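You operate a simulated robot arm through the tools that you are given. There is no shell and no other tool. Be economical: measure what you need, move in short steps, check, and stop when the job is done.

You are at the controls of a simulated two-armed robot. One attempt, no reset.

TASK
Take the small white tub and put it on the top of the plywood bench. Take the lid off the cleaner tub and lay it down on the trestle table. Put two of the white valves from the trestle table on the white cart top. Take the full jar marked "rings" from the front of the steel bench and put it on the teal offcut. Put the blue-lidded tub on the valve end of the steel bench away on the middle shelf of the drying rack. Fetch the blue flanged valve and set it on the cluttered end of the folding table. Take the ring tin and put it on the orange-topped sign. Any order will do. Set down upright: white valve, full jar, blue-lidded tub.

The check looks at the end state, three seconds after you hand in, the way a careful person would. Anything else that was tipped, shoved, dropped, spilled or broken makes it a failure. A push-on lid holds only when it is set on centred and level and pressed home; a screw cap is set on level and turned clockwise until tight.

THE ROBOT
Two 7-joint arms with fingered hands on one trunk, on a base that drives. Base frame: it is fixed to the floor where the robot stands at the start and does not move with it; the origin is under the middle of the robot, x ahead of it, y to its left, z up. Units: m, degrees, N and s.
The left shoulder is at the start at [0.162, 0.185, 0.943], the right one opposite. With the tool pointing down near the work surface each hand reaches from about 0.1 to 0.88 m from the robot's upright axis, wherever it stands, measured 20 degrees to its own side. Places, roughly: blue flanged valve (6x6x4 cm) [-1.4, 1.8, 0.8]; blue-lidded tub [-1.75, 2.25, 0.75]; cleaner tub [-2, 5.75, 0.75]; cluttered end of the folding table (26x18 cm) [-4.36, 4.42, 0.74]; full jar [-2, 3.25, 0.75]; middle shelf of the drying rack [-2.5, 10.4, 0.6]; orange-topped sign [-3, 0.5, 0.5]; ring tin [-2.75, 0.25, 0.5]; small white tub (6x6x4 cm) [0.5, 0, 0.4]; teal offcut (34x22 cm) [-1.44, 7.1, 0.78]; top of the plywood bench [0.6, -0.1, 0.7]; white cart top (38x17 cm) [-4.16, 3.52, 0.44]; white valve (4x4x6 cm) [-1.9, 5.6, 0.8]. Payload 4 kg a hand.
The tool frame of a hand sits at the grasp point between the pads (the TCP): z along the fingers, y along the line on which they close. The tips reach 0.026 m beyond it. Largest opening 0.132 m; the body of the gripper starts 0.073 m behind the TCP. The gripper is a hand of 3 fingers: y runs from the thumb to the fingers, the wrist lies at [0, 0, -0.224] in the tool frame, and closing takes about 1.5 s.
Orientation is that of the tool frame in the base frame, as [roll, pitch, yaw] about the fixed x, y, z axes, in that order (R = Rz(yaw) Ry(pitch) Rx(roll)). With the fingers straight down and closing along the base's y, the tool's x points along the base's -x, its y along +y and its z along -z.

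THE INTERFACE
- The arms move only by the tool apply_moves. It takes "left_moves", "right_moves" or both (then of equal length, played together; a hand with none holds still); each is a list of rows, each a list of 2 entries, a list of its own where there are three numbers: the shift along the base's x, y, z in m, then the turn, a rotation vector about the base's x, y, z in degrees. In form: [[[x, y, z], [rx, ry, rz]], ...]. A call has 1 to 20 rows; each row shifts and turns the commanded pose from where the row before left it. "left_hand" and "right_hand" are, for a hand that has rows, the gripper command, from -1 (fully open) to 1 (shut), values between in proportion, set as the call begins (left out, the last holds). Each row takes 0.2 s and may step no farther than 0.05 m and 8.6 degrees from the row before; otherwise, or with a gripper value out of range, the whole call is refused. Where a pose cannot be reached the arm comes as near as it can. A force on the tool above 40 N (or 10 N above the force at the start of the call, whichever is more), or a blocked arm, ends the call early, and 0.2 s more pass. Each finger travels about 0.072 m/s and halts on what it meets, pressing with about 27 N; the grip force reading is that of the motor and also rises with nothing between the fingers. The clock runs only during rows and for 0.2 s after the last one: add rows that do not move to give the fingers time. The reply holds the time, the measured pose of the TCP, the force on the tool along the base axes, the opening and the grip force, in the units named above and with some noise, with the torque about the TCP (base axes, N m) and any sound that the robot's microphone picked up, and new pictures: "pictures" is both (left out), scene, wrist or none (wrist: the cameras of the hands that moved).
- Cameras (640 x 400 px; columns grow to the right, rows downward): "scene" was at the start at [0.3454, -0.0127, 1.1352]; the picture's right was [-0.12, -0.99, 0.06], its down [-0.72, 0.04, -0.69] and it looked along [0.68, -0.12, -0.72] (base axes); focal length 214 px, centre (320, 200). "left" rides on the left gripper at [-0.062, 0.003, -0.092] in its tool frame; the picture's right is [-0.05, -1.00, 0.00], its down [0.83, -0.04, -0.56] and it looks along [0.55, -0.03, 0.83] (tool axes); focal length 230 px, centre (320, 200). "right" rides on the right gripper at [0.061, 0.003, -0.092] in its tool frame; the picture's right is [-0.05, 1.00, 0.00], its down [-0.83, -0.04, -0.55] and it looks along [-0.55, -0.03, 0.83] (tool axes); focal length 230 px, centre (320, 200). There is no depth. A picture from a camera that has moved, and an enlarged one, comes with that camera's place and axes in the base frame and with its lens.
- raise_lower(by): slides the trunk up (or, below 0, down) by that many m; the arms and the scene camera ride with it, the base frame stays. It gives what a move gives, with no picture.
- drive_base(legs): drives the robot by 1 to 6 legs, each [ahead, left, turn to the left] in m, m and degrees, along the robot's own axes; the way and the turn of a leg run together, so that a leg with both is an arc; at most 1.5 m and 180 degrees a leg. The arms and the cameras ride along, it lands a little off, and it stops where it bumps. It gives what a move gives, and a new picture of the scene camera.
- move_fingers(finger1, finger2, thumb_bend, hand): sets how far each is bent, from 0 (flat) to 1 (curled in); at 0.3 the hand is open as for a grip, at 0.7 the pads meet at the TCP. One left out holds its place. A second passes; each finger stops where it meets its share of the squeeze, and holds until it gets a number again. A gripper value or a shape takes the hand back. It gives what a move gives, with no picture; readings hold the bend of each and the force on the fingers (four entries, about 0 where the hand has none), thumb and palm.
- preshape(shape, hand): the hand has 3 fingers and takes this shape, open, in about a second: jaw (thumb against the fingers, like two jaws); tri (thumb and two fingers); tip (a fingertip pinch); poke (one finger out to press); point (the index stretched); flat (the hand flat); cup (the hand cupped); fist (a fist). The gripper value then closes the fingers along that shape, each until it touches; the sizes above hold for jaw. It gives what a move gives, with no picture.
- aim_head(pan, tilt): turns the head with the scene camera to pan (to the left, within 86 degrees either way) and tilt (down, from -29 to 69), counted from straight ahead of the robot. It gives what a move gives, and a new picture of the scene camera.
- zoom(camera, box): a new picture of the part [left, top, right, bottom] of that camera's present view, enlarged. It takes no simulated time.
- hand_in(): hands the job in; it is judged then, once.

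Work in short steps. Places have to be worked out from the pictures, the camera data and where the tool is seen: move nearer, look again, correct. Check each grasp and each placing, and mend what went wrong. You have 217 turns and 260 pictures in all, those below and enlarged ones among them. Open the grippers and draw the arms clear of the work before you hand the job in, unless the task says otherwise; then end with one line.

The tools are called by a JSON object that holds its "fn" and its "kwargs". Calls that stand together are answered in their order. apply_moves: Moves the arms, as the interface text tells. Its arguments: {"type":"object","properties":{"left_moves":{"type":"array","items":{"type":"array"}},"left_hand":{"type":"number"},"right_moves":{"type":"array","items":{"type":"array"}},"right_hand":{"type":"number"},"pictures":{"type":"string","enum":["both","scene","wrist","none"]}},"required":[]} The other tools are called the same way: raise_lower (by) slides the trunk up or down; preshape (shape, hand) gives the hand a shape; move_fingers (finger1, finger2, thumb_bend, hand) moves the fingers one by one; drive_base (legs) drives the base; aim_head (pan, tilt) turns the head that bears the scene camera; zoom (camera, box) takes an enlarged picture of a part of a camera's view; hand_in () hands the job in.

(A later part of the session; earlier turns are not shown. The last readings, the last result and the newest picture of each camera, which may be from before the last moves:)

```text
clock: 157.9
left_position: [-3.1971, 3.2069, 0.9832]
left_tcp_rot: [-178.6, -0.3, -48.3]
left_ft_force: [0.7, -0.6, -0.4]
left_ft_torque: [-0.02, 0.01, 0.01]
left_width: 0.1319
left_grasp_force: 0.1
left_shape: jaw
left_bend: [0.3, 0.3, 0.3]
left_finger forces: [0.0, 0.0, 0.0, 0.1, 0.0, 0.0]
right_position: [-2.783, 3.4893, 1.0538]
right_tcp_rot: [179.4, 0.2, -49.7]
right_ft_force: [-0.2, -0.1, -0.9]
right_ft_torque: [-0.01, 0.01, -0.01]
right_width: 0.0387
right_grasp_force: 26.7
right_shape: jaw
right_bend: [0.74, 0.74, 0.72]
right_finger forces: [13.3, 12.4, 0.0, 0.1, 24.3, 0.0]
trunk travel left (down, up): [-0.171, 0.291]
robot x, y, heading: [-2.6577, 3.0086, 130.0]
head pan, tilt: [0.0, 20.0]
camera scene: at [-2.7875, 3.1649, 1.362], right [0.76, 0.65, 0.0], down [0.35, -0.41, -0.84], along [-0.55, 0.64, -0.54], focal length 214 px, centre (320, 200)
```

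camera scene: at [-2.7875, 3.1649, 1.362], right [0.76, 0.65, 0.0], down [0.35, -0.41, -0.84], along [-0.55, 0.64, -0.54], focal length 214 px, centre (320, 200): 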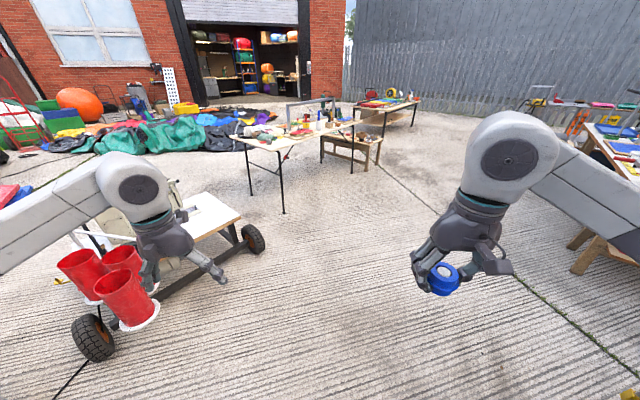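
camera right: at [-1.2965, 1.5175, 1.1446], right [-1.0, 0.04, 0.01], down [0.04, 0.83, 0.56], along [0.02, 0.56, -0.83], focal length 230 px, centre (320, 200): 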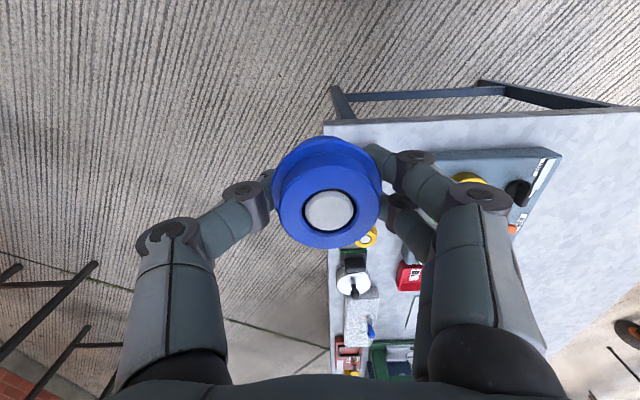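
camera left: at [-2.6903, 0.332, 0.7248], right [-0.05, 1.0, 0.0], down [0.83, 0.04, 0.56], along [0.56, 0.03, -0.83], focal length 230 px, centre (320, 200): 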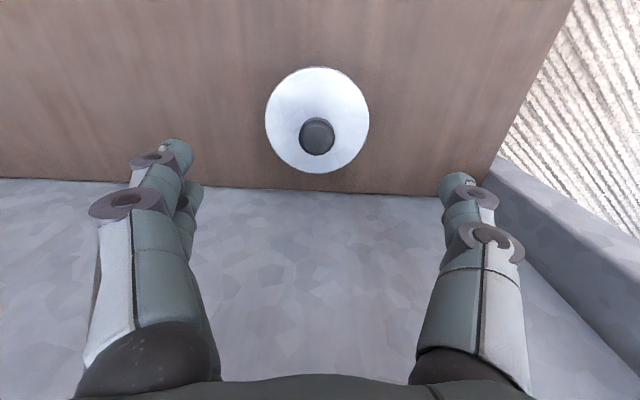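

{"fn": "zoom", "kwargs": {"camera": "scene", "box": [220, 80, 380, 180]}}

{"fn": "zoom", "kwargs": {"camera": "scene", "box": [40, 160, 280, 310]}}

```text
4.00 times, centred on (300, 130) of scene
camera zoom: at [-2.7875, 3.1649, 1.362], right [0.76, 0.65, 0.0], down [0.35, -0.41, -0.84], along [-0.55, 0.64, -0.54], focal length 858 px, centre (400, 480)
```

zoom: 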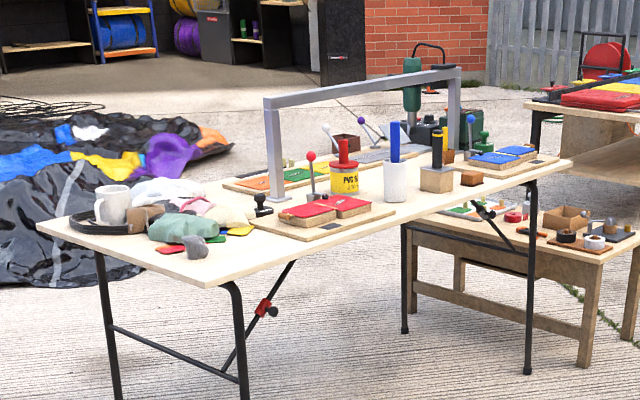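

```text
2.67 times, centred on (160, 235) of scene
camera zoom: at [-2.7875, 3.1649, 1.362], right [0.76, 0.65, 0.0], down [0.35, -0.41, -0.84], along [-0.55, 0.64, -0.54], focal length 572 px, centre (747, 107)
```

zoom: 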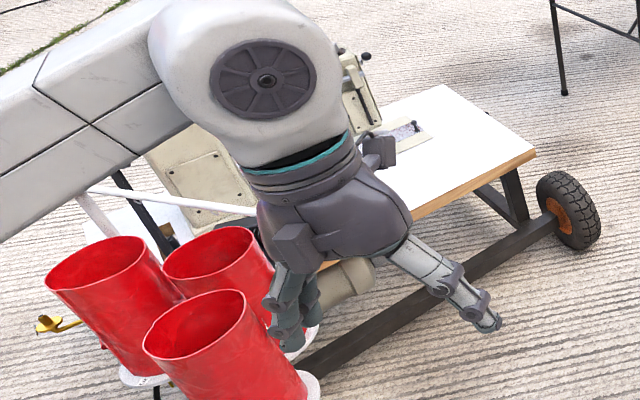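

The cluttered end is the near (south-east) corner with a bare spot near [-4.36, 4.42]. I drive to [-3.65, 4.42] facing west.

{"fn": "drive_base", "kwargs": {"legs": [[0, 0, 50], [0, -1.4, 0], [0.95, 0, 0]]}}

{"fn": "aim_head", "kwargs": {"pan": 0, "tilt": 35}}

```text
clock: 171.7
left_position: [-4.1181, 4.0937, 0.9831]
left_tcp_rot: [-178.7, -0.2, 2.8]
left_ft_force: [0.5, 0.4, -0.1]
left_ft_torque: [-0.02, 0.03, -0.01]
left_width: 0.1319
left_grasp_force: 0.1
left_shape: jaw
left_bend: [0.3, 0.3, 0.3]
left_finger forces: [0.0, 0.0, 0.0, 0.0, 0.0, 0.1]
right_position: [-4.0774, 4.5933, 1.0536]
right_tcp_rot: [179.4, 0.4, 1.4]
right_ft_force: [0.0, 0.3, -0.4]
right_ft_torque: [-0.01, 0.01, 0.0]
right_width: 0.0386
right_grasp_force: 27.0
right_shape: jaw
right_bend: [0.74, 0.74, 0.72]
right_finger forces: [13.0, 12.4, 0.0, 0.0, 24.4, 0.1]
trunk travel left (down, up): [-0.171, 0.291]
robot x, y, heading: [-3.6208, 4.3908, -179.0]
head pan, tilt: [0.0, 20.0]
camera scene: at [-3.8276, 4.3848, 1.362], right [-0.02, 1.0, 0.0], down [0.54, 0.01, -0.84], along [-0.84, -0.02, -0.54], focal length 214 px, centre (320, 200)
```

scene: 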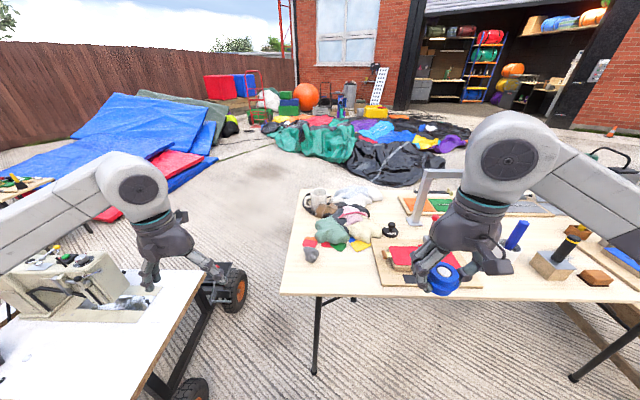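

```text
clock: 172.5
left_position: [-4.1174, 4.0928, 0.9824]
left_tcp_rot: [-178.7, -0.2, 2.7]
left_ft_force: [0.5, -0.9, 0.3]
left_ft_torque: [-0.02, 0.0, 0.0]
left_width: 0.1319
left_grasp_force: 0.0
left_shape: jaw
left_bend: [0.3, 0.3, 0.3]
left_finger forces: [0.1, 0.0, 0.0, 0.0, 0.1, 0.1]
right_position: [-4.0766, 4.5929, 1.0532]
right_tcp_rot: [179.5, 0.3, 1.4]
right_ft_force: [-0.8, 0.8, -0.7]
right_ft_torque: [0.0, 0.0, 0.0]
right_width: 0.0389
right_grasp_force: 27.1
right_shape: jaw
right_bend: [0.74, 0.74, 0.72]
right_finger forces: [13.0, 12.3, 0.0, 0.1, 24.5, 0.1]
trunk travel left (down, up): [-0.171, 0.291]
robot x, y, heading: [-3.6216, 4.3925, -179.0]
head pan, tilt: [0.0, 35.0]
camera scene: at [-3.8172, 4.3851, 1.3398], right [-0.02, 1.0, 0.0], down [0.74, 0.02, -0.68], along [-0.68, -0.02, -0.74], focal length 214 px, centre (320, 200)
```

scene: 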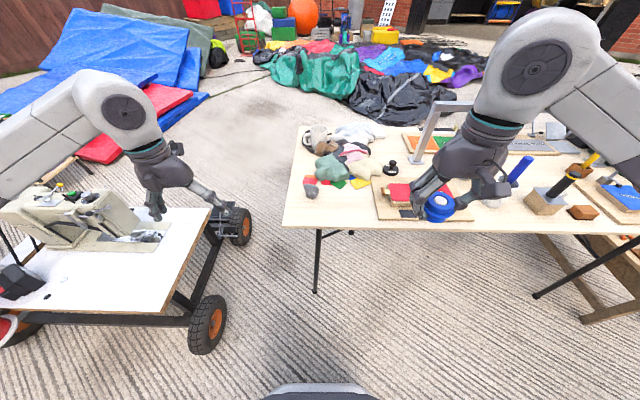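

The bare spot is at px (332,202). I move the valve over [-4.32, 4.44] and descend to z≈0.81.

{"fn": "apply_moves", "kwargs": {"right_moves": [[[-0.04, -0.0255, 0], [0, 0, 0]], [[-0.04, -0.0255, 0], [0, 0, 0]], [[-0.04, -0.0255, 0], [0, 0, 0]], [[-0.04, -0.0255, -0.01], [0, 0, 0]], [[-0.04, -0.0255, -0.01], [0, 0, 0]], [[-0.043, -0.0255, -0.01], [0, 0, 0]], [[0, 0, -0.045], [0, 0, 0]], [[0, 0, -0.045], [0, 0, 0]], [[0, 0, -0.045], [0, 0, 0]], [[0, 0, -0.045], [0, 0, 0]], [[0, 0, -0.02], [0, 0, 0]], [[0, 0, 0], [0, 0, 0]]]}}

```text
refused: row 6 steps farther than a row can; nothing moved
```

{"fn": "apply_moves", "kwargs": {"right_moves": [[[-0.04, -0.0255, 0], [0, 0, 0]], [[-0.04, -0.0255, 0], [0, 0, 0]], [[-0.04, -0.0255, 0], [0, 0, 0]], [[-0.04, -0.0255, -0.01], [0, 0, 0]], [[-0.04, -0.0255, -0.01], [0, 0, 0]], [[-0.04, -0.0255, -0.01], [0, 0, 0]], [[0, 0, -0.045], [0, 0, 0]], [[0, 0, -0.045], [0, 0, 0]], [[0, 0, -0.045], [0, 0, 0]], [[0, 0, -0.045], [0, 0, 0]], [[0, 0, -0.02], [0, 0, 0]], [[0, 0, 0], [0, 0, 0]]]}}

```text
clock: 175.1
left_position: [-4.1153, 4.0931, 0.9828]
left_tcp_rot: [-178.7, -0.2, 2.8]
left_ft_force: [-0.5, 0.0, -0.2]
left_ft_torque: [0.01, 0.04, -0.01]
left_width: 0.1319
left_grasp_force: 0.1
left_shape: jaw
left_bend: [0.3, 0.3, 0.3]
left_finger forces: [0.1, 0.1, 0.0, 0.1, 0.1, 0.0]
right_position: [-4.3163, 4.4409, 0.8224]
right_tcp_rot: [179.5, 0.3, 1.4]
right_ft_force: [0.0, 0.0, -1.6]
right_ft_torque: [0.02, -0.04, 0.02]
right_width: 0.0385
right_grasp_force: 27.3
right_shape: jaw
right_bend: [0.74, 0.74, 0.72]
right_finger forces: [13.3, 12.5, 0.0, 0.0, 24.3, 0.1]
trunk travel left (down, up): [-0.171, 0.291]
robot x, y, heading: [-3.6234, 4.3886, -178.7]
head pan, tilt: [0.0, 35.0]
camera scene: at [-3.8173, 4.3852, 1.3398], right [-0.02, 1.0, 0.0], down [0.74, 0.02, -0.68], along [-0.68, -0.02, -0.74], focal length 214 px, centre (320, 200)
camera right: at [-4.2533, 4.4401, 0.9152], right [-0.03, -1.0, 0.01], down [-0.83, 0.03, 0.56], along [-0.56, 0.01, -0.83], focal length 230 px, centre (320, 200)
```

scene: 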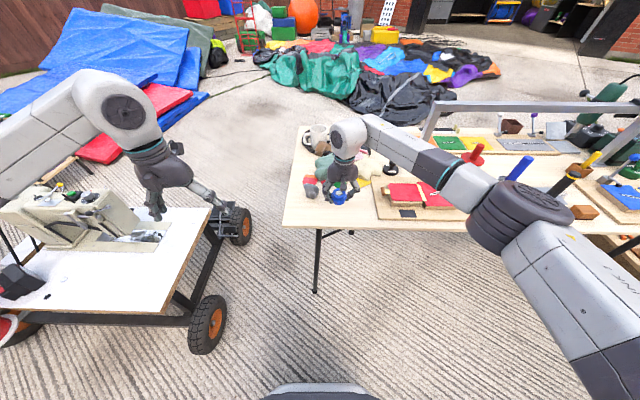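
right: 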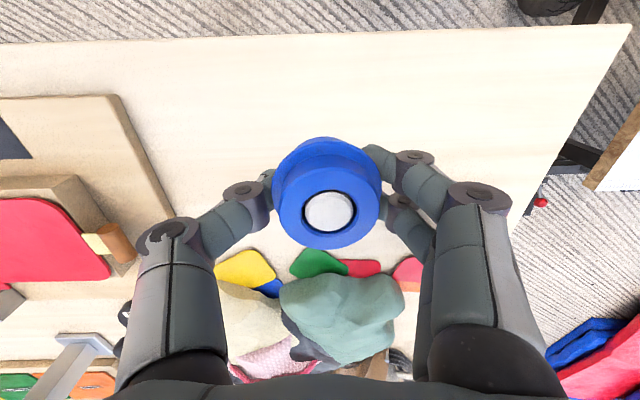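

Bare wood is under the valve. I lower until contact.

{"fn": "apply_moves", "kwargs": {"right_moves": [[[0.005, 0.01, -0.02], [0, 0, 0]], [[0, 0, -0.012], [0, 0, 0]], [[0, 0, -0.006], [0, 0, 0]], [[0, 0, -0.004], [0, 0, 0]], [[0, 0, -0.004], [0, 0, 0]], [[0, 0, 0], [0, 0, 0]]], "pictures": "none"}}

```text
clock: 176.5
left_position: [-4.1176, 4.0945, 0.9829]
left_tcp_rot: [-178.7, -0.3, 2.7]
left_ft_force: [-0.5, 0.2, -0.1]
left_ft_torque: [0.02, -0.03, 0.01]
left_width: 0.1321
left_grasp_force: 0.1
left_shape: jaw
left_bend: [0.3, 0.3, 0.3]
left_finger forces: [0.1, 0.0, 0.0, 0.1, 0.0, 0.1]
right_position: [-4.3118, 4.4501, 0.776]
right_tcp_rot: [179.4, 0.3, 1.4]
right_ft_force: [-1.2, 0.0, -0.8]
right_ft_torque: [0.03, -0.04, 0.02]
right_width: 0.0385
right_grasp_force: 27.0
right_shape: jaw
right_bend: [0.74, 0.74, 0.72]
right_finger forces: [13.3, 12.5, 0.0, 0.0, 24.3, 0.0]
trunk travel left (down, up): [-0.171, 0.291]
robot x, y, heading: [-3.6232, 4.3885, -178.9]
head pan, tilt: [0.0, 35.0]
```

{"fn": "apply_moves", "kwargs": {"right_moves": [[[0, 0, -0.003], [0, 0, 0]], [[0, 0, -0.003], [0, 0, 0]], [[0, 0, -0.003], [0, 0, 0]], [[0, 0, -0.002], [0, 0, 0]], [[0, 0, 0], [0, 0, 0]]], "pictures": "none"}}

```text
clock: 177.7
left_position: [-4.1173, 4.0934, 0.984]
left_tcp_rot: [-178.6, -0.3, 2.8]
left_ft_force: [-0.4, -0.3, 0.5]
left_ft_torque: [-0.02, -0.04, 0.0]
left_width: 0.132
left_grasp_force: 0.1
left_shape: jaw
left_bend: [0.3, 0.3, 0.3]
left_finger forces: [0.1, 0.1, 0.1, 0.0, 0.1, 0.0]
right_position: [-4.3119, 4.4504, 0.766]
right_tcp_rot: [179.4, 0.4, 1.4]
right_ft_force: [-0.3, 1.2, 4.8]
right_ft_torque: [-0.09, -0.01, 0.02]
right_width: 0.0385
right_grasp_force: 27.0
right_shape: jaw
right_bend: [0.74, 0.74, 0.72]
right_finger forces: [13.4, 12.5, 0.0, 0.0, 25.2, 0.1]
trunk travel left (down, up): [-0.171, 0.291]
robot x, y, heading: [-3.6229, 4.3897, -178.5]
head pan, tilt: [0.0, 35.0]
```

Contact. I open moderately and rise.

{"fn": "apply_moves", "kwargs": {"right_moves": [[[0, 0, 0], [0, 0, 0]], [[0, 0, 0], [0, 0, 0]], [[0, 0, 0], [0, 0, 0]], [[0, 0, 0.03], [0, 0, 0]], [[0, 0, 0.045], [0, 0, 0]], [[0, 0, 0.045], [0, 0, 0]], [[0, 0, 0.045], [0, 0, 0]], [[0.03, 0.02, 0.03], [0, 0, 0]], [[0.04, 0.02, 0.02], [0, 0, 0]], [[0.04, 0.02, 0.02], [0, 0, 0]], [[0, 0, 0], [0, 0, 0]]], "right_hand": -0.25}}

```text
clock: 180.1
left_position: [-4.118, 4.0932, 0.981]
left_tcp_rot: [-178.7, -0.2, 2.8]
left_ft_force: [0.1, -0.5, 0.5]
left_ft_torque: [0.01, 0.0, -0.02]
left_width: 0.1319
left_grasp_force: 0.0
left_shape: jaw
left_bend: [0.3, 0.3, 0.3]
left_finger forces: [0.0, 0.0, 0.0, 0.0, 0.0, 0.0]
right_position: [-4.2022, 4.5108, 1.0]
right_tcp_rot: [179.5, 0.2, 1.3]
right_ft_force: [0.2, -0.7, 0.0]
right_ft_torque: [0.02, 0.01, -0.01]
right_width: 0.0824
right_grasp_force: 0.0
right_shape: jaw
right_bend: [0.71, 0.71, 0.69]
right_finger forces: [0.0, 0.0, 0.1, 0.1, 0.0, 0.0]
trunk travel left (down, up): [-0.171, 0.291]
robot x, y, heading: [-3.6203, 4.3905, -178.6]
head pan, tilt: [0.0, 35.0]
camera scene: at [-3.8182, 4.3844, 1.3395], right [-0.02, 1.0, 0.0], down [0.74, 0.02, -0.68], along [-0.68, -0.02, -0.74], focal length 214 px, centre (320, 200)
camera right: at [-4.1393, 4.5094, 1.092], right [-0.03, -1.0, 0.01], down [-0.83, 0.03, 0.56], along [-0.56, 0.01, -0.83], focal length 230 px, centre (320, 200)
```

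scene: 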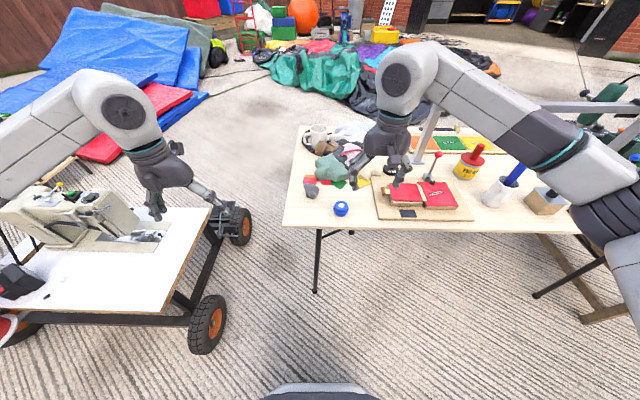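
right: 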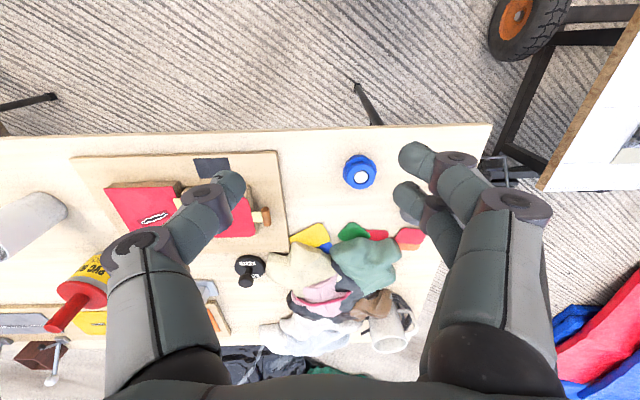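

The blue valve stands on the cluttered end. I retract the right arm and drive to the trestle table near [-2, 5.75].

{"fn": "apply_moves", "kwargs": {"right_moves": [[[0.032, 0.03, 0.0125], [0, 0, 0]], [[0.032, 0.03, 0.0125], [0, 0, 0]], [[0.032, 0.03, 0.0125], [0, 0, 0]], [[0.032, 0.03, 0.0125], [0, 0, 0]]], "right_hand": -1, "pictures": "none"}}

{"fn": "drive_base", "kwargs": {"legs": [[-0.7, 0, 0], [0, 0, -130]]}}

{"fn": "aim_head", "kwargs": {"pan": 0, "tilt": 10}}

```text
clock: 181.1
left_position: [-4.1151, 4.0941, 0.9845]
left_tcp_rot: [-178.8, -0.1, 2.9]
left_ft_force: [0.0, 0.5, 0.0]
left_ft_torque: [-0.01, 0.03, -0.05]
left_width: 0.1323
left_grasp_force: 0.0
left_shape: jaw
left_bend: [0.3, 0.3, 0.3]
left_finger forces: [0.0, 0.1, 0.1, 0.0, 0.0, 0.0]
right_position: [-4.0731, 4.6322, 1.0499]
right_tcp_rot: [179.4, 0.4, 1.3]
right_ft_force: [0.0, 1.0, -0.2]
right_ft_torque: [-0.02, -0.03, 0.01]
right_width: 0.1317
right_grasp_force: 0.1
right_shape: jaw
right_bend: [0.3, 0.3, 0.3]
right_finger forces: [0.0, 0.0, 0.0, 0.1, 0.0, 0.0]
trunk travel left (down, up): [-0.171, 0.291]
robot x, y, heading: [-3.6224, 4.3905, -178.6]
head pan, tilt: [0.0, 35.0]
```

```text
clock: 190.3
left_position: [-2.8231, 4.9775, 0.9829]
left_tcp_rot: [-178.6, -0.2, -127.4]
left_ft_force: [0.0, 0.3, 0.3]
left_ft_torque: [0.04, 0.02, 0.01]
left_width: 0.132
left_grasp_force: 0.1
left_shape: jaw
left_bend: [0.3, 0.3, 0.3]
left_finger forces: [0.1, 0.0, 0.0, 0.1, 0.0, 0.0]
right_position: [-2.4396, 4.5986, 1.0496]
right_tcp_rot: [179.4, 0.3, -128.8]
right_ft_force: [-0.1, -0.5, 0.4]
right_ft_torque: [0.03, 0.01, 0.02]
right_width: 0.132
right_grasp_force: 0.1
right_shape: jaw
right_bend: [0.3, 0.3, 0.3]
right_finger forces: [0.0, 0.1, 0.0, 0.1, 0.0, 0.0]
trunk travel left (down, up): [-0.171, 0.291]
robot x, y, heading: [-2.9166, 4.4073, 50.9]
head pan, tilt: [0.0, 35.0]
camera scene: at [-2.7923, 4.5602, 1.3398], right [0.78, -0.63, 0.0], down [-0.46, -0.57, -0.68], along [0.42, 0.53, -0.74], focal length 214 px, centre (320, 200)
```

scene: 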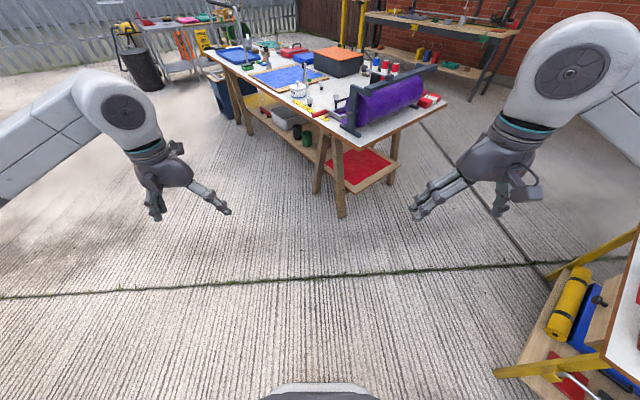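

```text
clock: 191.2
left_position: [-2.8227, 4.9782, 0.9818]
left_tcp_rot: [-178.7, -0.2, -127.4]
left_ft_force: [-0.3, -0.1, 0.5]
left_ft_torque: [-0.01, -0.01, 0.01]
left_width: 0.1324
left_grasp_force: 0.1
left_shape: jaw
left_bend: [0.3, 0.3, 0.3]
left_finger forces: [0.1, 0.0, 0.0, 0.0, 0.0, 0.1]
right_position: [-2.4409, 4.5988, 1.0489]
right_tcp_rot: [179.5, 0.3, -128.9]
right_ft_force: [0.1, 0.9, 0.1]
right_ft_torque: [0.01, 0.02, -0.03]
right_width: 0.1321
right_grasp_force: 0.1
right_shape: jaw
right_bend: [0.3, 0.3, 0.3]
right_finger forces: [0.1, 0.1, 0.0, 0.0, 0.1, 0.1]
trunk travel left (down, up): [-0.171, 0.291]
robot x, y, heading: [-2.914, 4.4046, 51.5]
head pan, tilt: [0.0, 10.0]
camera scene: at [-2.7839, 4.5707, 1.3778], right [0.78, -0.63, 0.0], down [-0.24, -0.3, -0.92], along [0.58, 0.72, -0.38], focal length 214 px, centre (320, 200)
```

scene: 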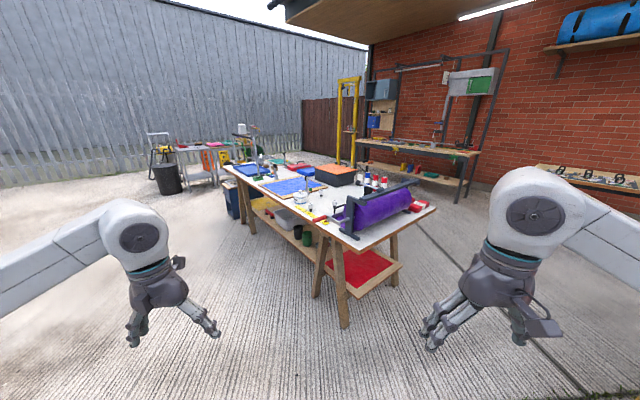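

{"fn": "zoom", "kwargs": {"camera": "scene", "box": [210, 145, 450, 295]}}

{"fn": "zoom", "kwargs": {"camera": "scene", "box": [280, 160, 440, 260]}}

```text
2.67 times, centred on (330, 220) of scene
camera zoom: at [-2.7839, 4.5707, 1.3778], right [0.78, -0.63, 0.0], down [-0.24, -0.3, -0.92], along [0.58, 0.72, -0.38], focal length 572 px, centre (293, 147)
```

zoom: 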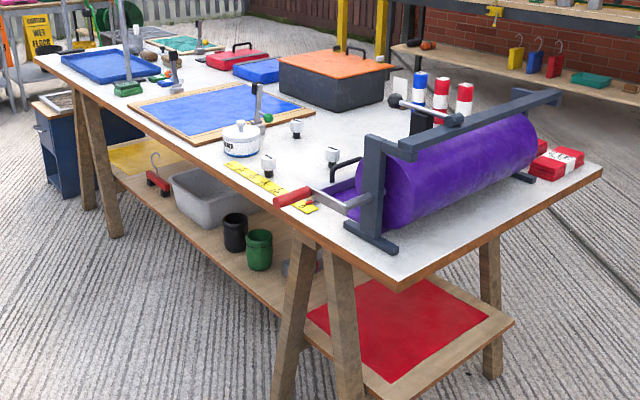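

```text
4.00 times, centred on (360, 210) of scene
camera zoom: at [-2.7839, 4.5707, 1.3778], right [0.78, -0.63, 0.0], down [-0.24, -0.3, -0.92], along [0.58, 0.72, -0.38], focal length 858 px, centre (160, 160)
```

zoom: 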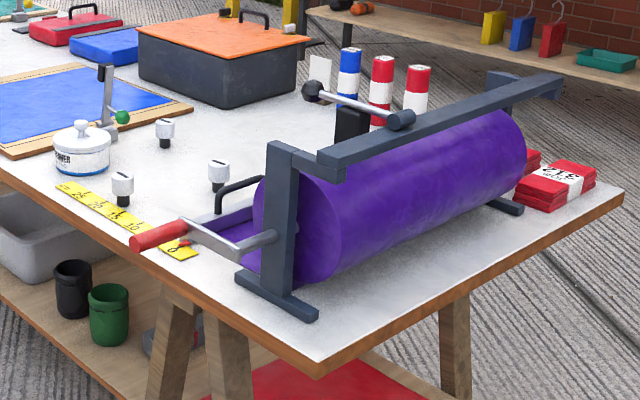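

Three white valves and the white lidded tub are seen near x≈-1.9, y 5.6–5.83; the table's west edge is at x≈-2.1. I drive to [-2.6, 5.72] facing east.

{"fn": "drive_base", "kwargs": {"legs": [[0, 0, -51.5], [0, 1.3, 0], [0.3, 0, 0]]}}

{"fn": "aim_head", "kwargs": {"pan": 0, "tilt": 30}}

```text
clock: 201.7
left_position: [-2.116, 5.9907, 0.9807]
left_tcp_rot: [-178.7, -0.3, -178.5]
left_ft_force: [-0.4, -0.3, 0.0]
left_ft_torque: [0.0, 0.02, 0.0]
left_width: 0.1321
left_grasp_force: 0.2
left_shape: jaw
left_bend: [0.3, 0.3, 0.3]
left_finger forces: [0.0, 0.0, 0.0, 0.0, 0.1, 0.0]
right_position: [-2.1699, 5.4532, 1.0494]
right_tcp_rot: [179.4, 0.3, -179.9]
right_ft_force: [0.4, -0.4, -0.8]
right_ft_torque: [-0.01, 0.02, -0.04]
right_width: 0.1319
right_grasp_force: 0.1
right_shape: jaw
right_bend: [0.3, 0.3, 0.3]
right_finger forces: [0.0, 0.0, 0.1, 0.0, 0.1, 0.0]
trunk travel left (down, up): [-0.171, 0.291]
robot x, y, heading: [-2.6213, 5.7053, 0.2]
head pan, tilt: [0.0, 10.0]
camera scene: at [-2.4068, 5.7035, 1.3779], right [0.0, -1.0, 0.0], down [-0.38, 0.0, -0.92], along [0.92, 0.0, -0.38], focal length 214 px, centre (320, 200)
```

scene: 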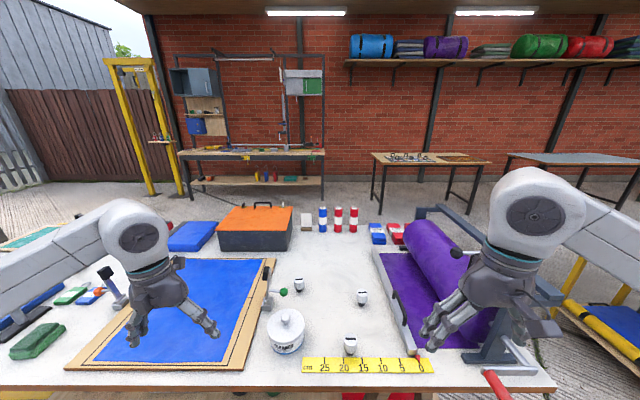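

```text
clock: 202.5
left_position: [-2.1172, 5.9905, 0.9833]
left_tcp_rot: [-178.7, -0.2, -178.3]
left_ft_force: [-0.5, -0.3, -0.8]
left_ft_torque: [-0.01, 0.0, 0.04]
left_width: 0.1321
left_grasp_force: 0.0
left_shape: jaw
left_bend: [0.3, 0.3, 0.3]
left_finger forces: [0.0, 0.0, 0.1, 0.1, 0.0, 0.0]
right_position: [-2.1711, 5.4535, 1.0495]
right_tcp_rot: [179.4, 0.3, -179.8]
right_ft_force: [0.5, 0.2, 0.3]
right_ft_torque: [0.03, -0.02, -0.01]
right_width: 0.1321
right_grasp_force: 0.0
right_shape: jaw
right_bend: [0.3, 0.3, 0.3]
right_finger forces: [0.0, 0.1, 0.1, 0.1, 0.1, 0.1]
trunk travel left (down, up): [-0.171, 0.291]
robot x, y, heading: [-2.6163, 5.702, 0.5]
head pan, tilt: [0.0, 30.0]
camera scene: at [-2.4171, 5.7035, 1.347], right [0.0, -1.0, 0.0], down [-0.67, 0.0, -0.74], along [0.74, 0.0, -0.67], focal length 214 px, centre (320, 200)
```

scene: 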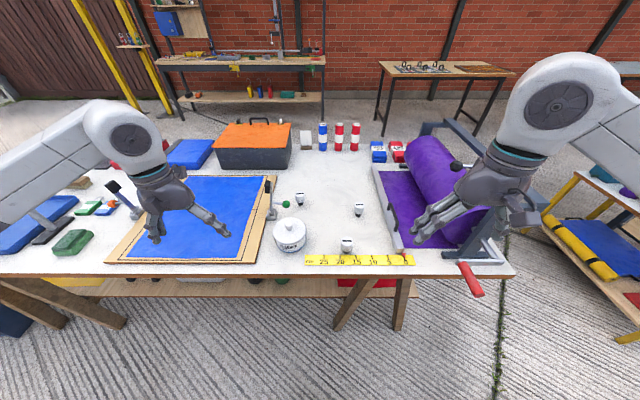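

{"fn": "zoom", "kwargs": {"camera": "scene", "box": [240, 170, 400, 270]}}

```text
4.00 times, centred on (320, 220) of scene
camera zoom: at [-2.4171, 5.7035, 1.347], right [0.0, -1.0, 0.0], down [-0.67, 0.0, -0.74], along [0.74, 0.0, -0.67], focal length 858 px, centre (320, 120)
```

zoom: 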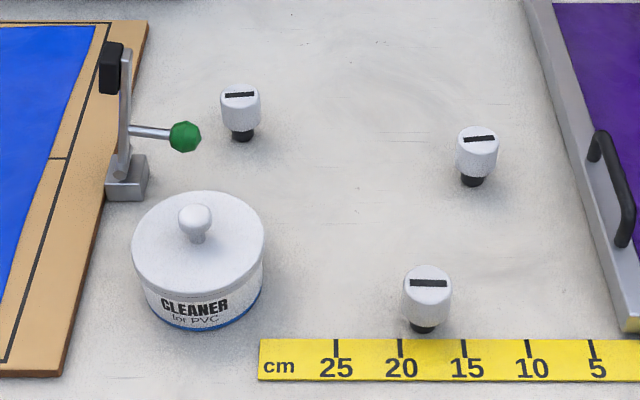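

It is the "CLEANER for PVC" tub with a knobbed lid at about [-1.955, 5.805]; valves at A [-2.014,5.62], B [-1.85,5.552], C [-1.787,5.783]. I bring the left hand above the knob.

{"fn": "apply_moves", "kwargs": {"left_moves": [[[0.027, -0.031, 0], [0, 0, 0]], [[0.027, -0.031, 0], [0, 0, 0]], [[0.027, -0.031, 0], [0, 0, 0]], [[0.027, -0.031, 0], [0, 0, 0]], [[0.027, -0.031, -0.01], [0, 0, 0]], [[0.027, -0.031, -0.01], [0, 0, -1.5]], [[0, 0, 0], [0, 0, 0]]], "left_hand": -0.2}}

```text
clock: 204.1
left_position: [-1.9554, 5.8046, 0.963]
left_tcp_rot: [-178.6, -0.1, -179.9]
left_ft_force: [-0.4, 0.2, -0.5]
left_ft_torque: [-0.04, 0.01, -0.01]
left_width: 0.0797
left_grasp_force: 0.1
left_shape: jaw
left_bend: [0.71, 0.71, 0.71]
left_finger forces: [0.0, 0.0, 0.1, 0.1, 0.0, 0.1]
right_position: [-2.1704, 5.4554, 1.0499]
right_tcp_rot: [179.6, 0.3, -179.8]
right_ft_force: [0.1, 0.6, 0.1]
right_ft_torque: [-0.01, -0.03, 0.01]
right_width: 0.1319
right_grasp_force: 0.0
right_shape: jaw
right_bend: [0.3, 0.3, 0.3]
right_finger forces: [0.0, 0.0, 0.0, 0.1, 0.0, 0.1]
trunk travel left (down, up): [-0.171, 0.291]
robot x, y, heading: [-2.6188, 5.7032, 0.3]
head pan, tilt: [0.0, 30.0]
camera scene: at [-2.4172, 5.7045, 1.347], right [0.0, -1.0, 0.0], down [-0.67, 0.0, -0.74], along [0.74, 0.0, -0.67], focal length 214 px, centre (320, 200)
camera left: at [-1.8945, 5.8102, 1.0534], right [0.05, -1.0, 0.02], down [-0.83, -0.03, 0.56], along [-0.56, -0.05, -0.83], focal length 230 px, centre (320, 200)
```

scene: 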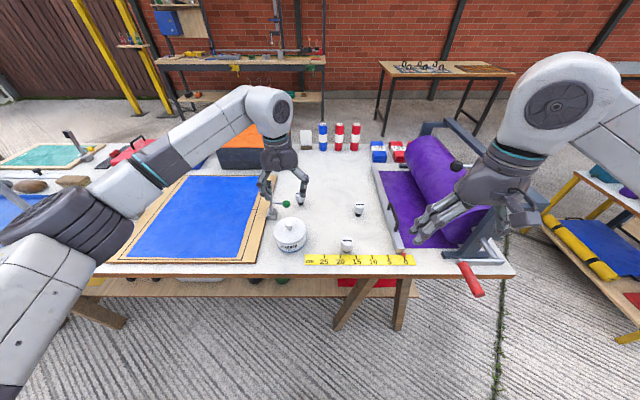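
left: 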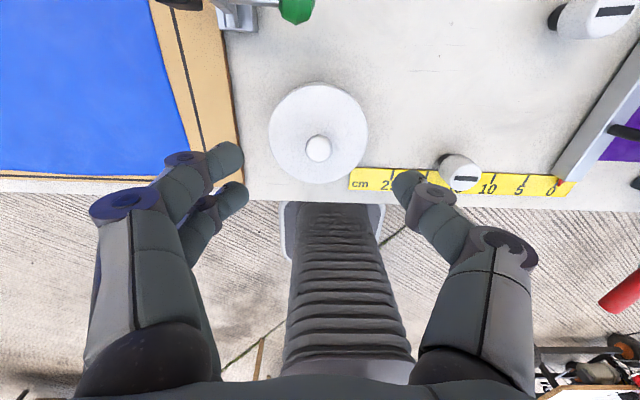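

Lid centre refines to about [-1.975, 5.800], knob z≈0.835. I descend to z≈0.875 to check.

{"fn": "apply_moves", "kwargs": {"left_moves": [[[-0.02, -0.003, -0.03], [0, 0, 0]], [[0, 0, -0.03], [0, 0, 0]], [[0, 0, -0.025], [0, 0, 0]], [[0, 0, 0], [0, 0, 0]]], "left_hand": -0.1, "pictures": "wrist"}}

```text
clock: 205.1
left_position: [-1.9748, 5.8014, 0.8767]
left_tcp_rot: [-178.7, -0.1, -179.9]
left_ft_force: [-0.1, -0.4, -0.5]
left_ft_torque: [0.01, 0.04, 0.0]
left_width: 0.0731
left_grasp_force: 0.2
left_shape: jaw
left_bend: [0.72, 0.72, 0.7]
left_finger forces: [0.1, 0.0, 0.0, 0.1, 0.0, 0.0]
right_position: [-2.1704, 5.454, 1.0493]
right_tcp_rot: [179.4, 0.4, -179.8]
right_ft_force: [-0.6, 0.0, 0.4]
right_ft_torque: [0.01, 0.01, 0.02]
right_width: 0.1319
right_grasp_force: 0.0
right_shape: jaw
right_bend: [0.3, 0.3, 0.3]
right_finger forces: [0.1, 0.1, 0.1, 0.1, 0.0, 0.0]
trunk travel left (down, up): [-0.171, 0.291]
robot x, y, heading: [-2.6195, 5.7014, 0.3]
head pan, tilt: [0.0, 30.0]
camera left: at [-1.9131, 5.8064, 0.9681], right [0.05, -1.0, 0.02], down [-0.83, -0.03, 0.56], along [-0.56, -0.05, -0.83], focal length 230 px, centre (320, 200)
```

left: 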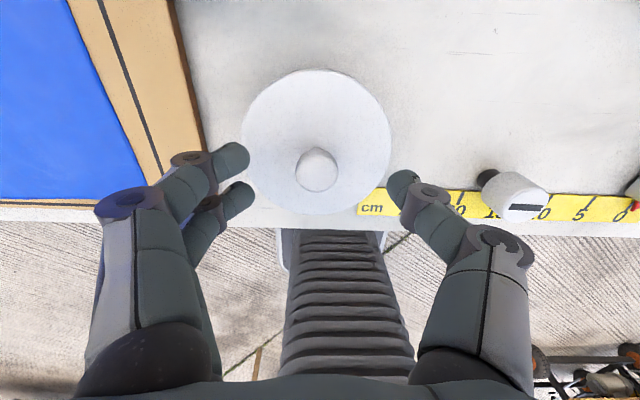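

Knob centre at [-1.970, 5.800, ~0.847], lid surface 0.813. I descend to 0.848 and close on the knob.

{"fn": "apply_moves", "kwargs": {"left_moves": [[[0.005, -0.001, -0.015], [0, 0, 0]], [[0, 0, -0.012], [0, 0, 0]], [[0, 0, 0], [0, 0, 0]]], "left_hand": 0, "pictures": "none"}}

{"fn": "apply_moves", "kwargs": {"left_moves": [[[0, 0, 0], [0, 0, 0]], [[0, 0, 0], [0, 0, 0]], [[0, 0, 0], [0, 0, 0]], [[0, 0, 0], [0, 0, 0]], [[0, 0, 0], [0, 0, 0]]], "left_hand": 0.8, "pictures": "wrist"}}

```text
clock: 205.9
left_position: [-1.9685, 5.7998, 0.8502]
left_tcp_rot: [-178.8, -0.2, -179.9]
left_ft_force: [0.8, 0.2, -0.6]
left_ft_torque: [0.01, -0.04, -0.02]
left_width: 0.0665
left_grasp_force: 0.0
left_shape: jaw
left_bend: [0.73, 0.73, 0.7]
left_finger forces: [0.0, 0.0, 0.0, 0.0, 0.0, 0.0]
right_position: [-2.1702, 5.4528, 1.049]
right_tcp_rot: [179.4, 0.3, -179.8]
right_ft_force: [-0.3, -0.8, 0.2]
right_ft_torque: [0.01, -0.03, 0.03]
right_width: 0.1318
right_grasp_force: 0.0
right_shape: jaw
right_bend: [0.3, 0.3, 0.3]
right_finger forces: [0.1, 0.0, 0.0, 0.0, 0.1, 0.0]
trunk travel left (down, up): [-0.171, 0.291]
robot x, y, heading: [-2.6182, 5.7022, 0.4]
head pan, tilt: [0.0, 30.0]
```

```text
clock: 207.1
left_position: [-1.97, 5.8006, 0.8492]
left_tcp_rot: [-178.7, -0.2, -179.9]
left_ft_force: [0.7, 2.0, -0.4]
left_ft_torque: [0.01, -0.02, -0.01]
left_width: 0.0141
left_grasp_force: 0.0
left_shape: jaw
left_bend: [0.72, 0.71, 0.7]
left_finger forces: [0.1, 1.1, 0.0, 0.0, 0.3, 0.0]
right_position: [-2.171, 5.453, 1.0493]
right_tcp_rot: [179.5, 0.3, -179.9]
right_ft_force: [-0.6, 0.1, -0.5]
right_ft_torque: [-0.02, 0.01, 0.0]
right_width: 0.132
right_grasp_force: 0.0
right_shape: jaw
right_bend: [0.3, 0.3, 0.3]
right_finger forces: [0.1, 0.0, 0.0, 0.0, 0.0, 0.0]
trunk travel left (down, up): [-0.171, 0.291]
robot x, y, heading: [-2.6188, 5.7034, 0.1]
head pan, tilt: [0.0, 30.0]
camera left: at [-1.9077, 5.8056, 0.941], right [0.05, -1.0, 0.02], down [-0.83, -0.03, 0.56], along [-0.56, -0.05, -0.83], focal length 230 px, centre (320, 200)
```

left: 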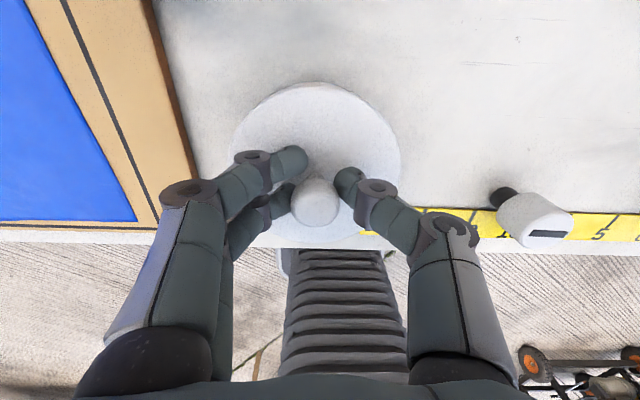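

The fingers are just reaching the knob; I give them more time.

{"fn": "apply_moves", "kwargs": {"left_moves": [[[0, 0, 0], [0, 0, 0]], [[0, 0, 0], [0, 0, 0]], [[0, 0, 0], [0, 0, 0]]], "left_hand": 1, "pictures": "wrist"}}

```text
clock: 207.9
left_position: [-1.9689, 5.8005, 0.85]
left_tcp_rot: [-178.7, -0.2, -179.9]
left_ft_force: [0.1, -1.8, 0.2]
left_ft_torque: [0.03, 0.01, -0.01]
left_width: 0.0026
left_grasp_force: 26.8
left_shape: jaw
left_bend: [0.65, 0.72, 0.73]
left_finger forces: [0.0, 12.5, 0.1, 0.0, 21.6, 0.0]
right_position: [-2.1703, 5.4532, 1.0504]
right_tcp_rot: [179.4, 0.3, -179.8]
right_ft_force: [0.7, 0.1, 0.4]
right_ft_torque: [0.0, -0.03, 0.01]
right_width: 0.1318
right_grasp_force: 0.0
right_shape: jaw
right_bend: [0.3, 0.3, 0.3]
right_finger forces: [0.1, 0.0, 0.0, 0.0, 0.0, 0.1]
trunk travel left (down, up): [-0.171, 0.291]
robot x, y, heading: [-2.6196, 5.7001, 0.1]
head pan, tilt: [0.0, 30.0]
heard: snap
camera left: at [-1.9077, 5.8052, 0.9412], right [0.05, -1.0, 0.02], down [-0.83, -0.03, 0.56], along [-0.56, -0.05, -0.83], focal length 230 px, centre (320, 200)
```

left: 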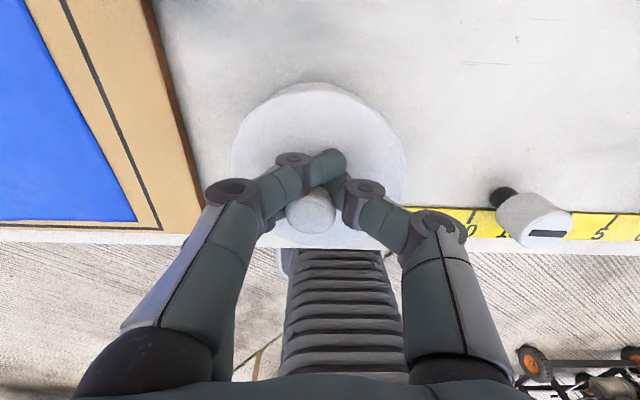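

A snap was heard – the lid probably popped loose. I lift gently 2 cm to see.

{"fn": "apply_moves", "kwargs": {"left_moves": [[[0, 0, 0.005], [0, 0, 0]], [[0, 0, 0.007], [0, 0, 0]], [[0, 0, 0.008], [0, 0, 0]], [[0, 0, 0], [0, 0, 0]]]}}

{"fn": "zoom", "kwargs": {"camera": "scene", "box": [240, 170, 400, 270]}}

```text
clock: 208.9
left_position: [-1.9708, 5.8002, 0.8698]
left_tcp_rot: [-178.6, -0.3, -179.8]
left_ft_force: [0.2, -0.2, -0.4]
left_ft_torque: [0.03, 0.0, 0.02]
left_width: 0.0029
left_grasp_force: 27.2
left_shape: jaw
left_bend: [0.65, 0.72, 0.73]
left_finger forces: [0.0, 13.0, 0.0, 0.1, 22.0, 0.0]
right_position: [-2.1693, 5.4539, 1.0487]
right_tcp_rot: [179.4, 0.3, -179.8]
right_ft_force: [0.0, -0.2, 0.7]
right_ft_torque: [-0.01, -0.03, 0.01]
right_width: 0.1317
right_grasp_force: 0.1
right_shape: jaw
right_bend: [0.3, 0.3, 0.3]
right_finger forces: [0.1, 0.0, 0.0, 0.0, 0.0, 0.0]
trunk travel left (down, up): [-0.171, 0.291]
robot x, y, heading: [-2.6219, 5.7043, 0.2]
head pan, tilt: [0.0, 30.0]
camera scene: at [-2.4165, 5.7034, 1.3468], right [0.0, -1.0, 0.0], down [-0.67, 0.0, -0.74], along [0.74, 0.0, -0.67], focal length 214 px, centre (320, 200)
camera left: at [-1.9082, 5.8055, 0.9615], right [0.05, -1.0, 0.02], down [-0.83, -0.03, 0.56], along [-0.56, -0.05, -0.83], focal length 230 px, centre (320, 200)
```

scene: 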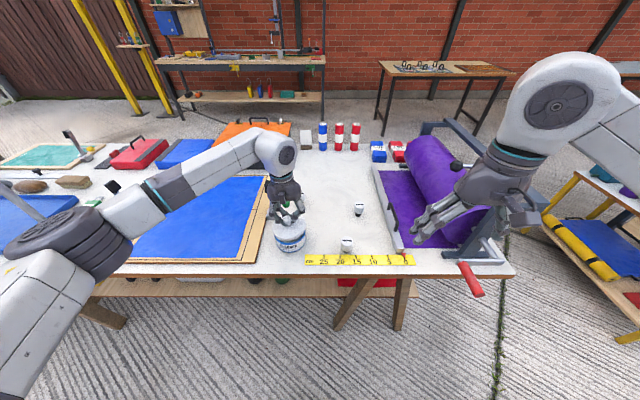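
left: 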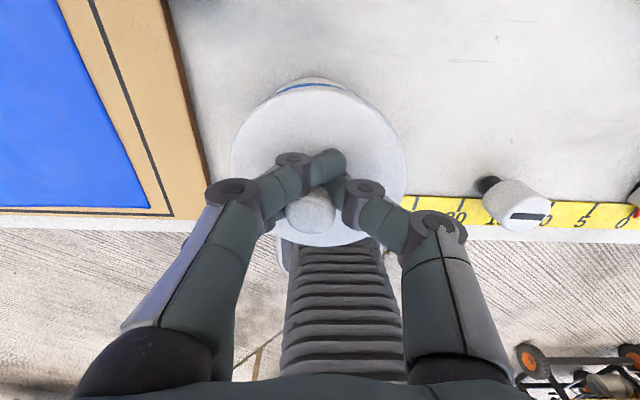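

```text
4.00 times, centred on (320, 220) of scene
camera zoom: at [-2.4165, 5.7034, 1.3468], right [0.0, -1.0, 0.0], down [-0.67, 0.0, -0.74], along [0.74, 0.0, -0.67], focal length 858 px, centre (320, 120)
```

zoom: 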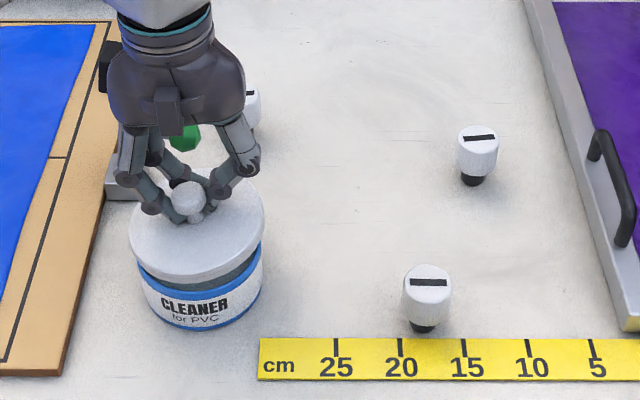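

The lid is free and the tub stays put. I lift it high and carry it to the open spot at about [-1.875, 5.67].

{"fn": "apply_moves", "kwargs": {"left_moves": [[[0, 0, 0.03], [0, 0, 0]], [[0, 0, 0.04], [0, 0, 0]], [[0, 0, 0.03], [0, 0, 0]], [[0.025, -0.033, 0], [0, 0, 0]], [[0.025, -0.033, 0], [0, 0, 0]], [[0.025, -0.033, 0], [0, 0, 0]], [[0.025, -0.031, 0], [0, 0, 0]], [[0, 0, -0.03], [0, 0, 0]], [[0, 0, -0.03], [0, 0, 0]], [[0, 0, 0], [0, 0, 0]]]}}

{"fn": "zoom", "kwargs": {"camera": "scene", "box": [240, 170, 400, 270]}}

```text
clock: 211.1
left_position: [-1.8826, 5.686, 0.9116]
left_tcp_rot: [-178.7, -0.1, -179.9]
left_ft_force: [0.7, -0.4, -0.2]
left_ft_torque: [-0.01, 0.01, 0.01]
left_width: 0.0024
left_grasp_force: 26.8
left_shape: jaw
left_bend: [0.65, 0.72, 0.73]
left_finger forces: [0.0, 13.2, 0.1, 0.0, 24.2, 0.0]
left hand out of reach, approached as far as the arm can: row 7
right_position: [-2.1697, 5.4551, 1.0496]
right_tcp_rot: [179.5, 0.3, -179.8]
right_ft_force: [0.4, 1.1, 0.0]
right_ft_torque: [0.02, 0.0, 0.0]
right_width: 0.132
right_grasp_force: 0.1
right_shape: jaw
right_bend: [0.3, 0.3, 0.3]
right_finger forces: [0.1, 0.0, 0.0, 0.1, 0.0, 0.0]
trunk travel left (down, up): [-0.171, 0.291]
robot x, y, heading: [-2.6199, 5.6976, 0.3]
head pan, tilt: [0.0, 30.0]
camera scene: at [-2.417, 5.704, 1.347], right [0.0, -1.0, 0.0], down [-0.67, 0.0, -0.74], along [0.74, 0.0, -0.67], focal length 214 px, centre (320, 200)
camera left: at [-1.8202, 5.6911, 1.002], right [0.05, -1.0, 0.02], down [-0.83, -0.03, 0.56], along [-0.56, -0.05, -0.83], focal length 230 px, centre (320, 200)
```

scene: 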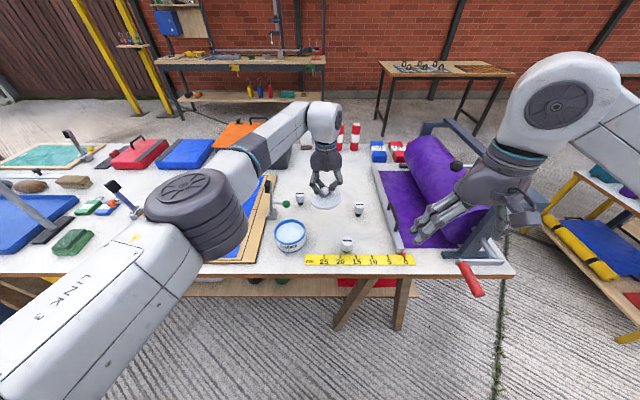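
left: 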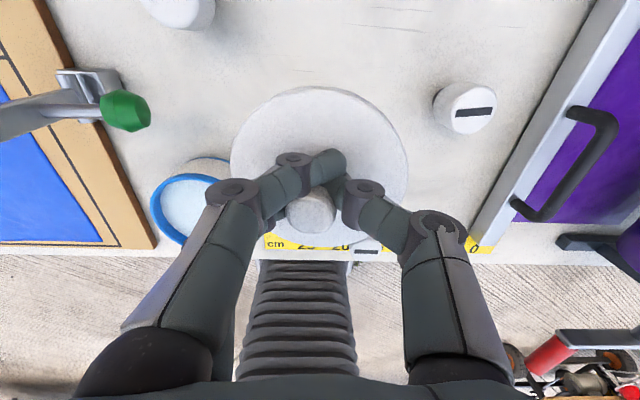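

```text
4.00 times, centred on (320, 220) of scene
camera zoom: at [-2.417, 5.704, 1.347], right [0.0, -1.0, 0.0], down [-0.67, 0.0, -0.74], along [0.74, 0.0, -0.67], focal length 858 px, centre (320, 120)
```

zoom: 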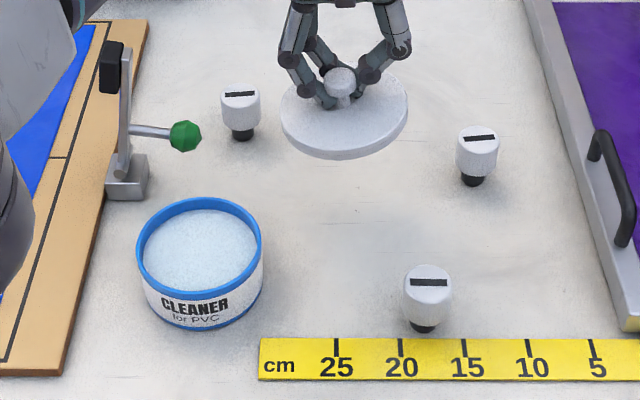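

I shift slightly back and lower the lid to the table slowly.

{"fn": "apply_moves", "kwargs": {"left_moves": [[[-0.015, -0.01, -0.03], [0, 0, 0]], [[0, 0, -0.025], [0, 0, 0]], [[0, 0, -0.015], [0, 0, 0]], [[0, 0, -0.006], [0, 0, 0]], [[0, 0, -0.006], [0, 0, 0]], [[0, 0, -0.004], [0, 0, 0]], [[0, 0, -0.004], [0, 0, 0]]], "pictures": "wrist"}}

```text
clock: 212.7
left_position: [-1.8976, 5.6752, 0.8194]
left_tcp_rot: [-178.8, -0.2, -179.8]
left_ft_force: [-0.3, 0.6, -1.2]
left_ft_torque: [0.0, -0.03, -0.01]
left_width: 0.0025
left_grasp_force: 26.4
left_shape: jaw
left_bend: [0.65, 0.72, 0.73]
left_finger forces: [0.1, 13.1, 0.0, 0.0, 24.7, 0.0]
right_position: [-2.1708, 5.4535, 1.0488]
right_tcp_rot: [179.5, 0.3, -179.8]
right_ft_force: [-0.6, 0.1, -1.9]
right_ft_torque: [-0.02, -0.01, -0.01]
right_width: 0.1319
right_grasp_force: 0.1
right_shape: jaw
right_bend: [0.3, 0.3, 0.3]
right_finger forces: [0.1, 0.0, 0.1, 0.1, 0.0, 0.0]
trunk travel left (down, up): [-0.171, 0.291]
robot x, y, heading: [-2.6174, 5.6992, 0.1]
head pan, tilt: [0.0, 30.0]
camera left: at [-1.8354, 5.6808, 0.9113], right [0.05, -1.0, 0.02], down [-0.83, -0.03, 0.56], along [-0.56, -0.05, -0.83], focal length 230 px, centre (320, 200)
```

left: 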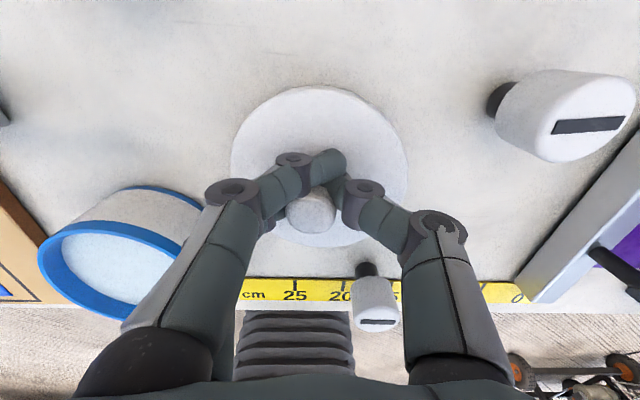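

{"fn": "apply_moves", "kwargs": {"left_moves": [[[0, 0, -0.004], [0, 0, 0]], [[0, 0, -0.004], [0, 0, 0]], [[0, 0, -0.004], [0, 0, 0]], [[0, 0, -0.003], [0, 0, 0]], [[0, 0, 0], [0, 0, 0]]], "pictures": "none"}}

```text
clock: 213.9
left_position: [-1.8971, 5.6764, 0.8048]
left_tcp_rot: [-178.8, -0.1, -180.0]
left_ft_force: [-0.5, 0.2, 0.5]
left_ft_torque: [-0.01, 0.01, -0.03]
left_width: 0.0026
left_grasp_force: 27.2
left_shape: jaw
left_bend: [0.65, 0.72, 0.73]
left_finger forces: [0.0, 13.0, 0.0, 0.0, 24.8, 0.0]
right_position: [-2.1696, 5.4538, 1.0487]
right_tcp_rot: [179.4, 0.3, -179.7]
right_ft_force: [0.6, 0.6, -0.9]
right_ft_torque: [-0.02, 0.03, 0.01]
right_width: 0.1317
right_grasp_force: 0.2
right_shape: jaw
right_bend: [0.3, 0.3, 0.3]
right_finger forces: [0.0, 0.0, 0.0, 0.0, 0.1, 0.1]
trunk travel left (down, up): [-0.171, 0.291]
robot x, y, heading: [-2.6173, 5.7043, 0.3]
head pan, tilt: [0.0, 30.0]
```

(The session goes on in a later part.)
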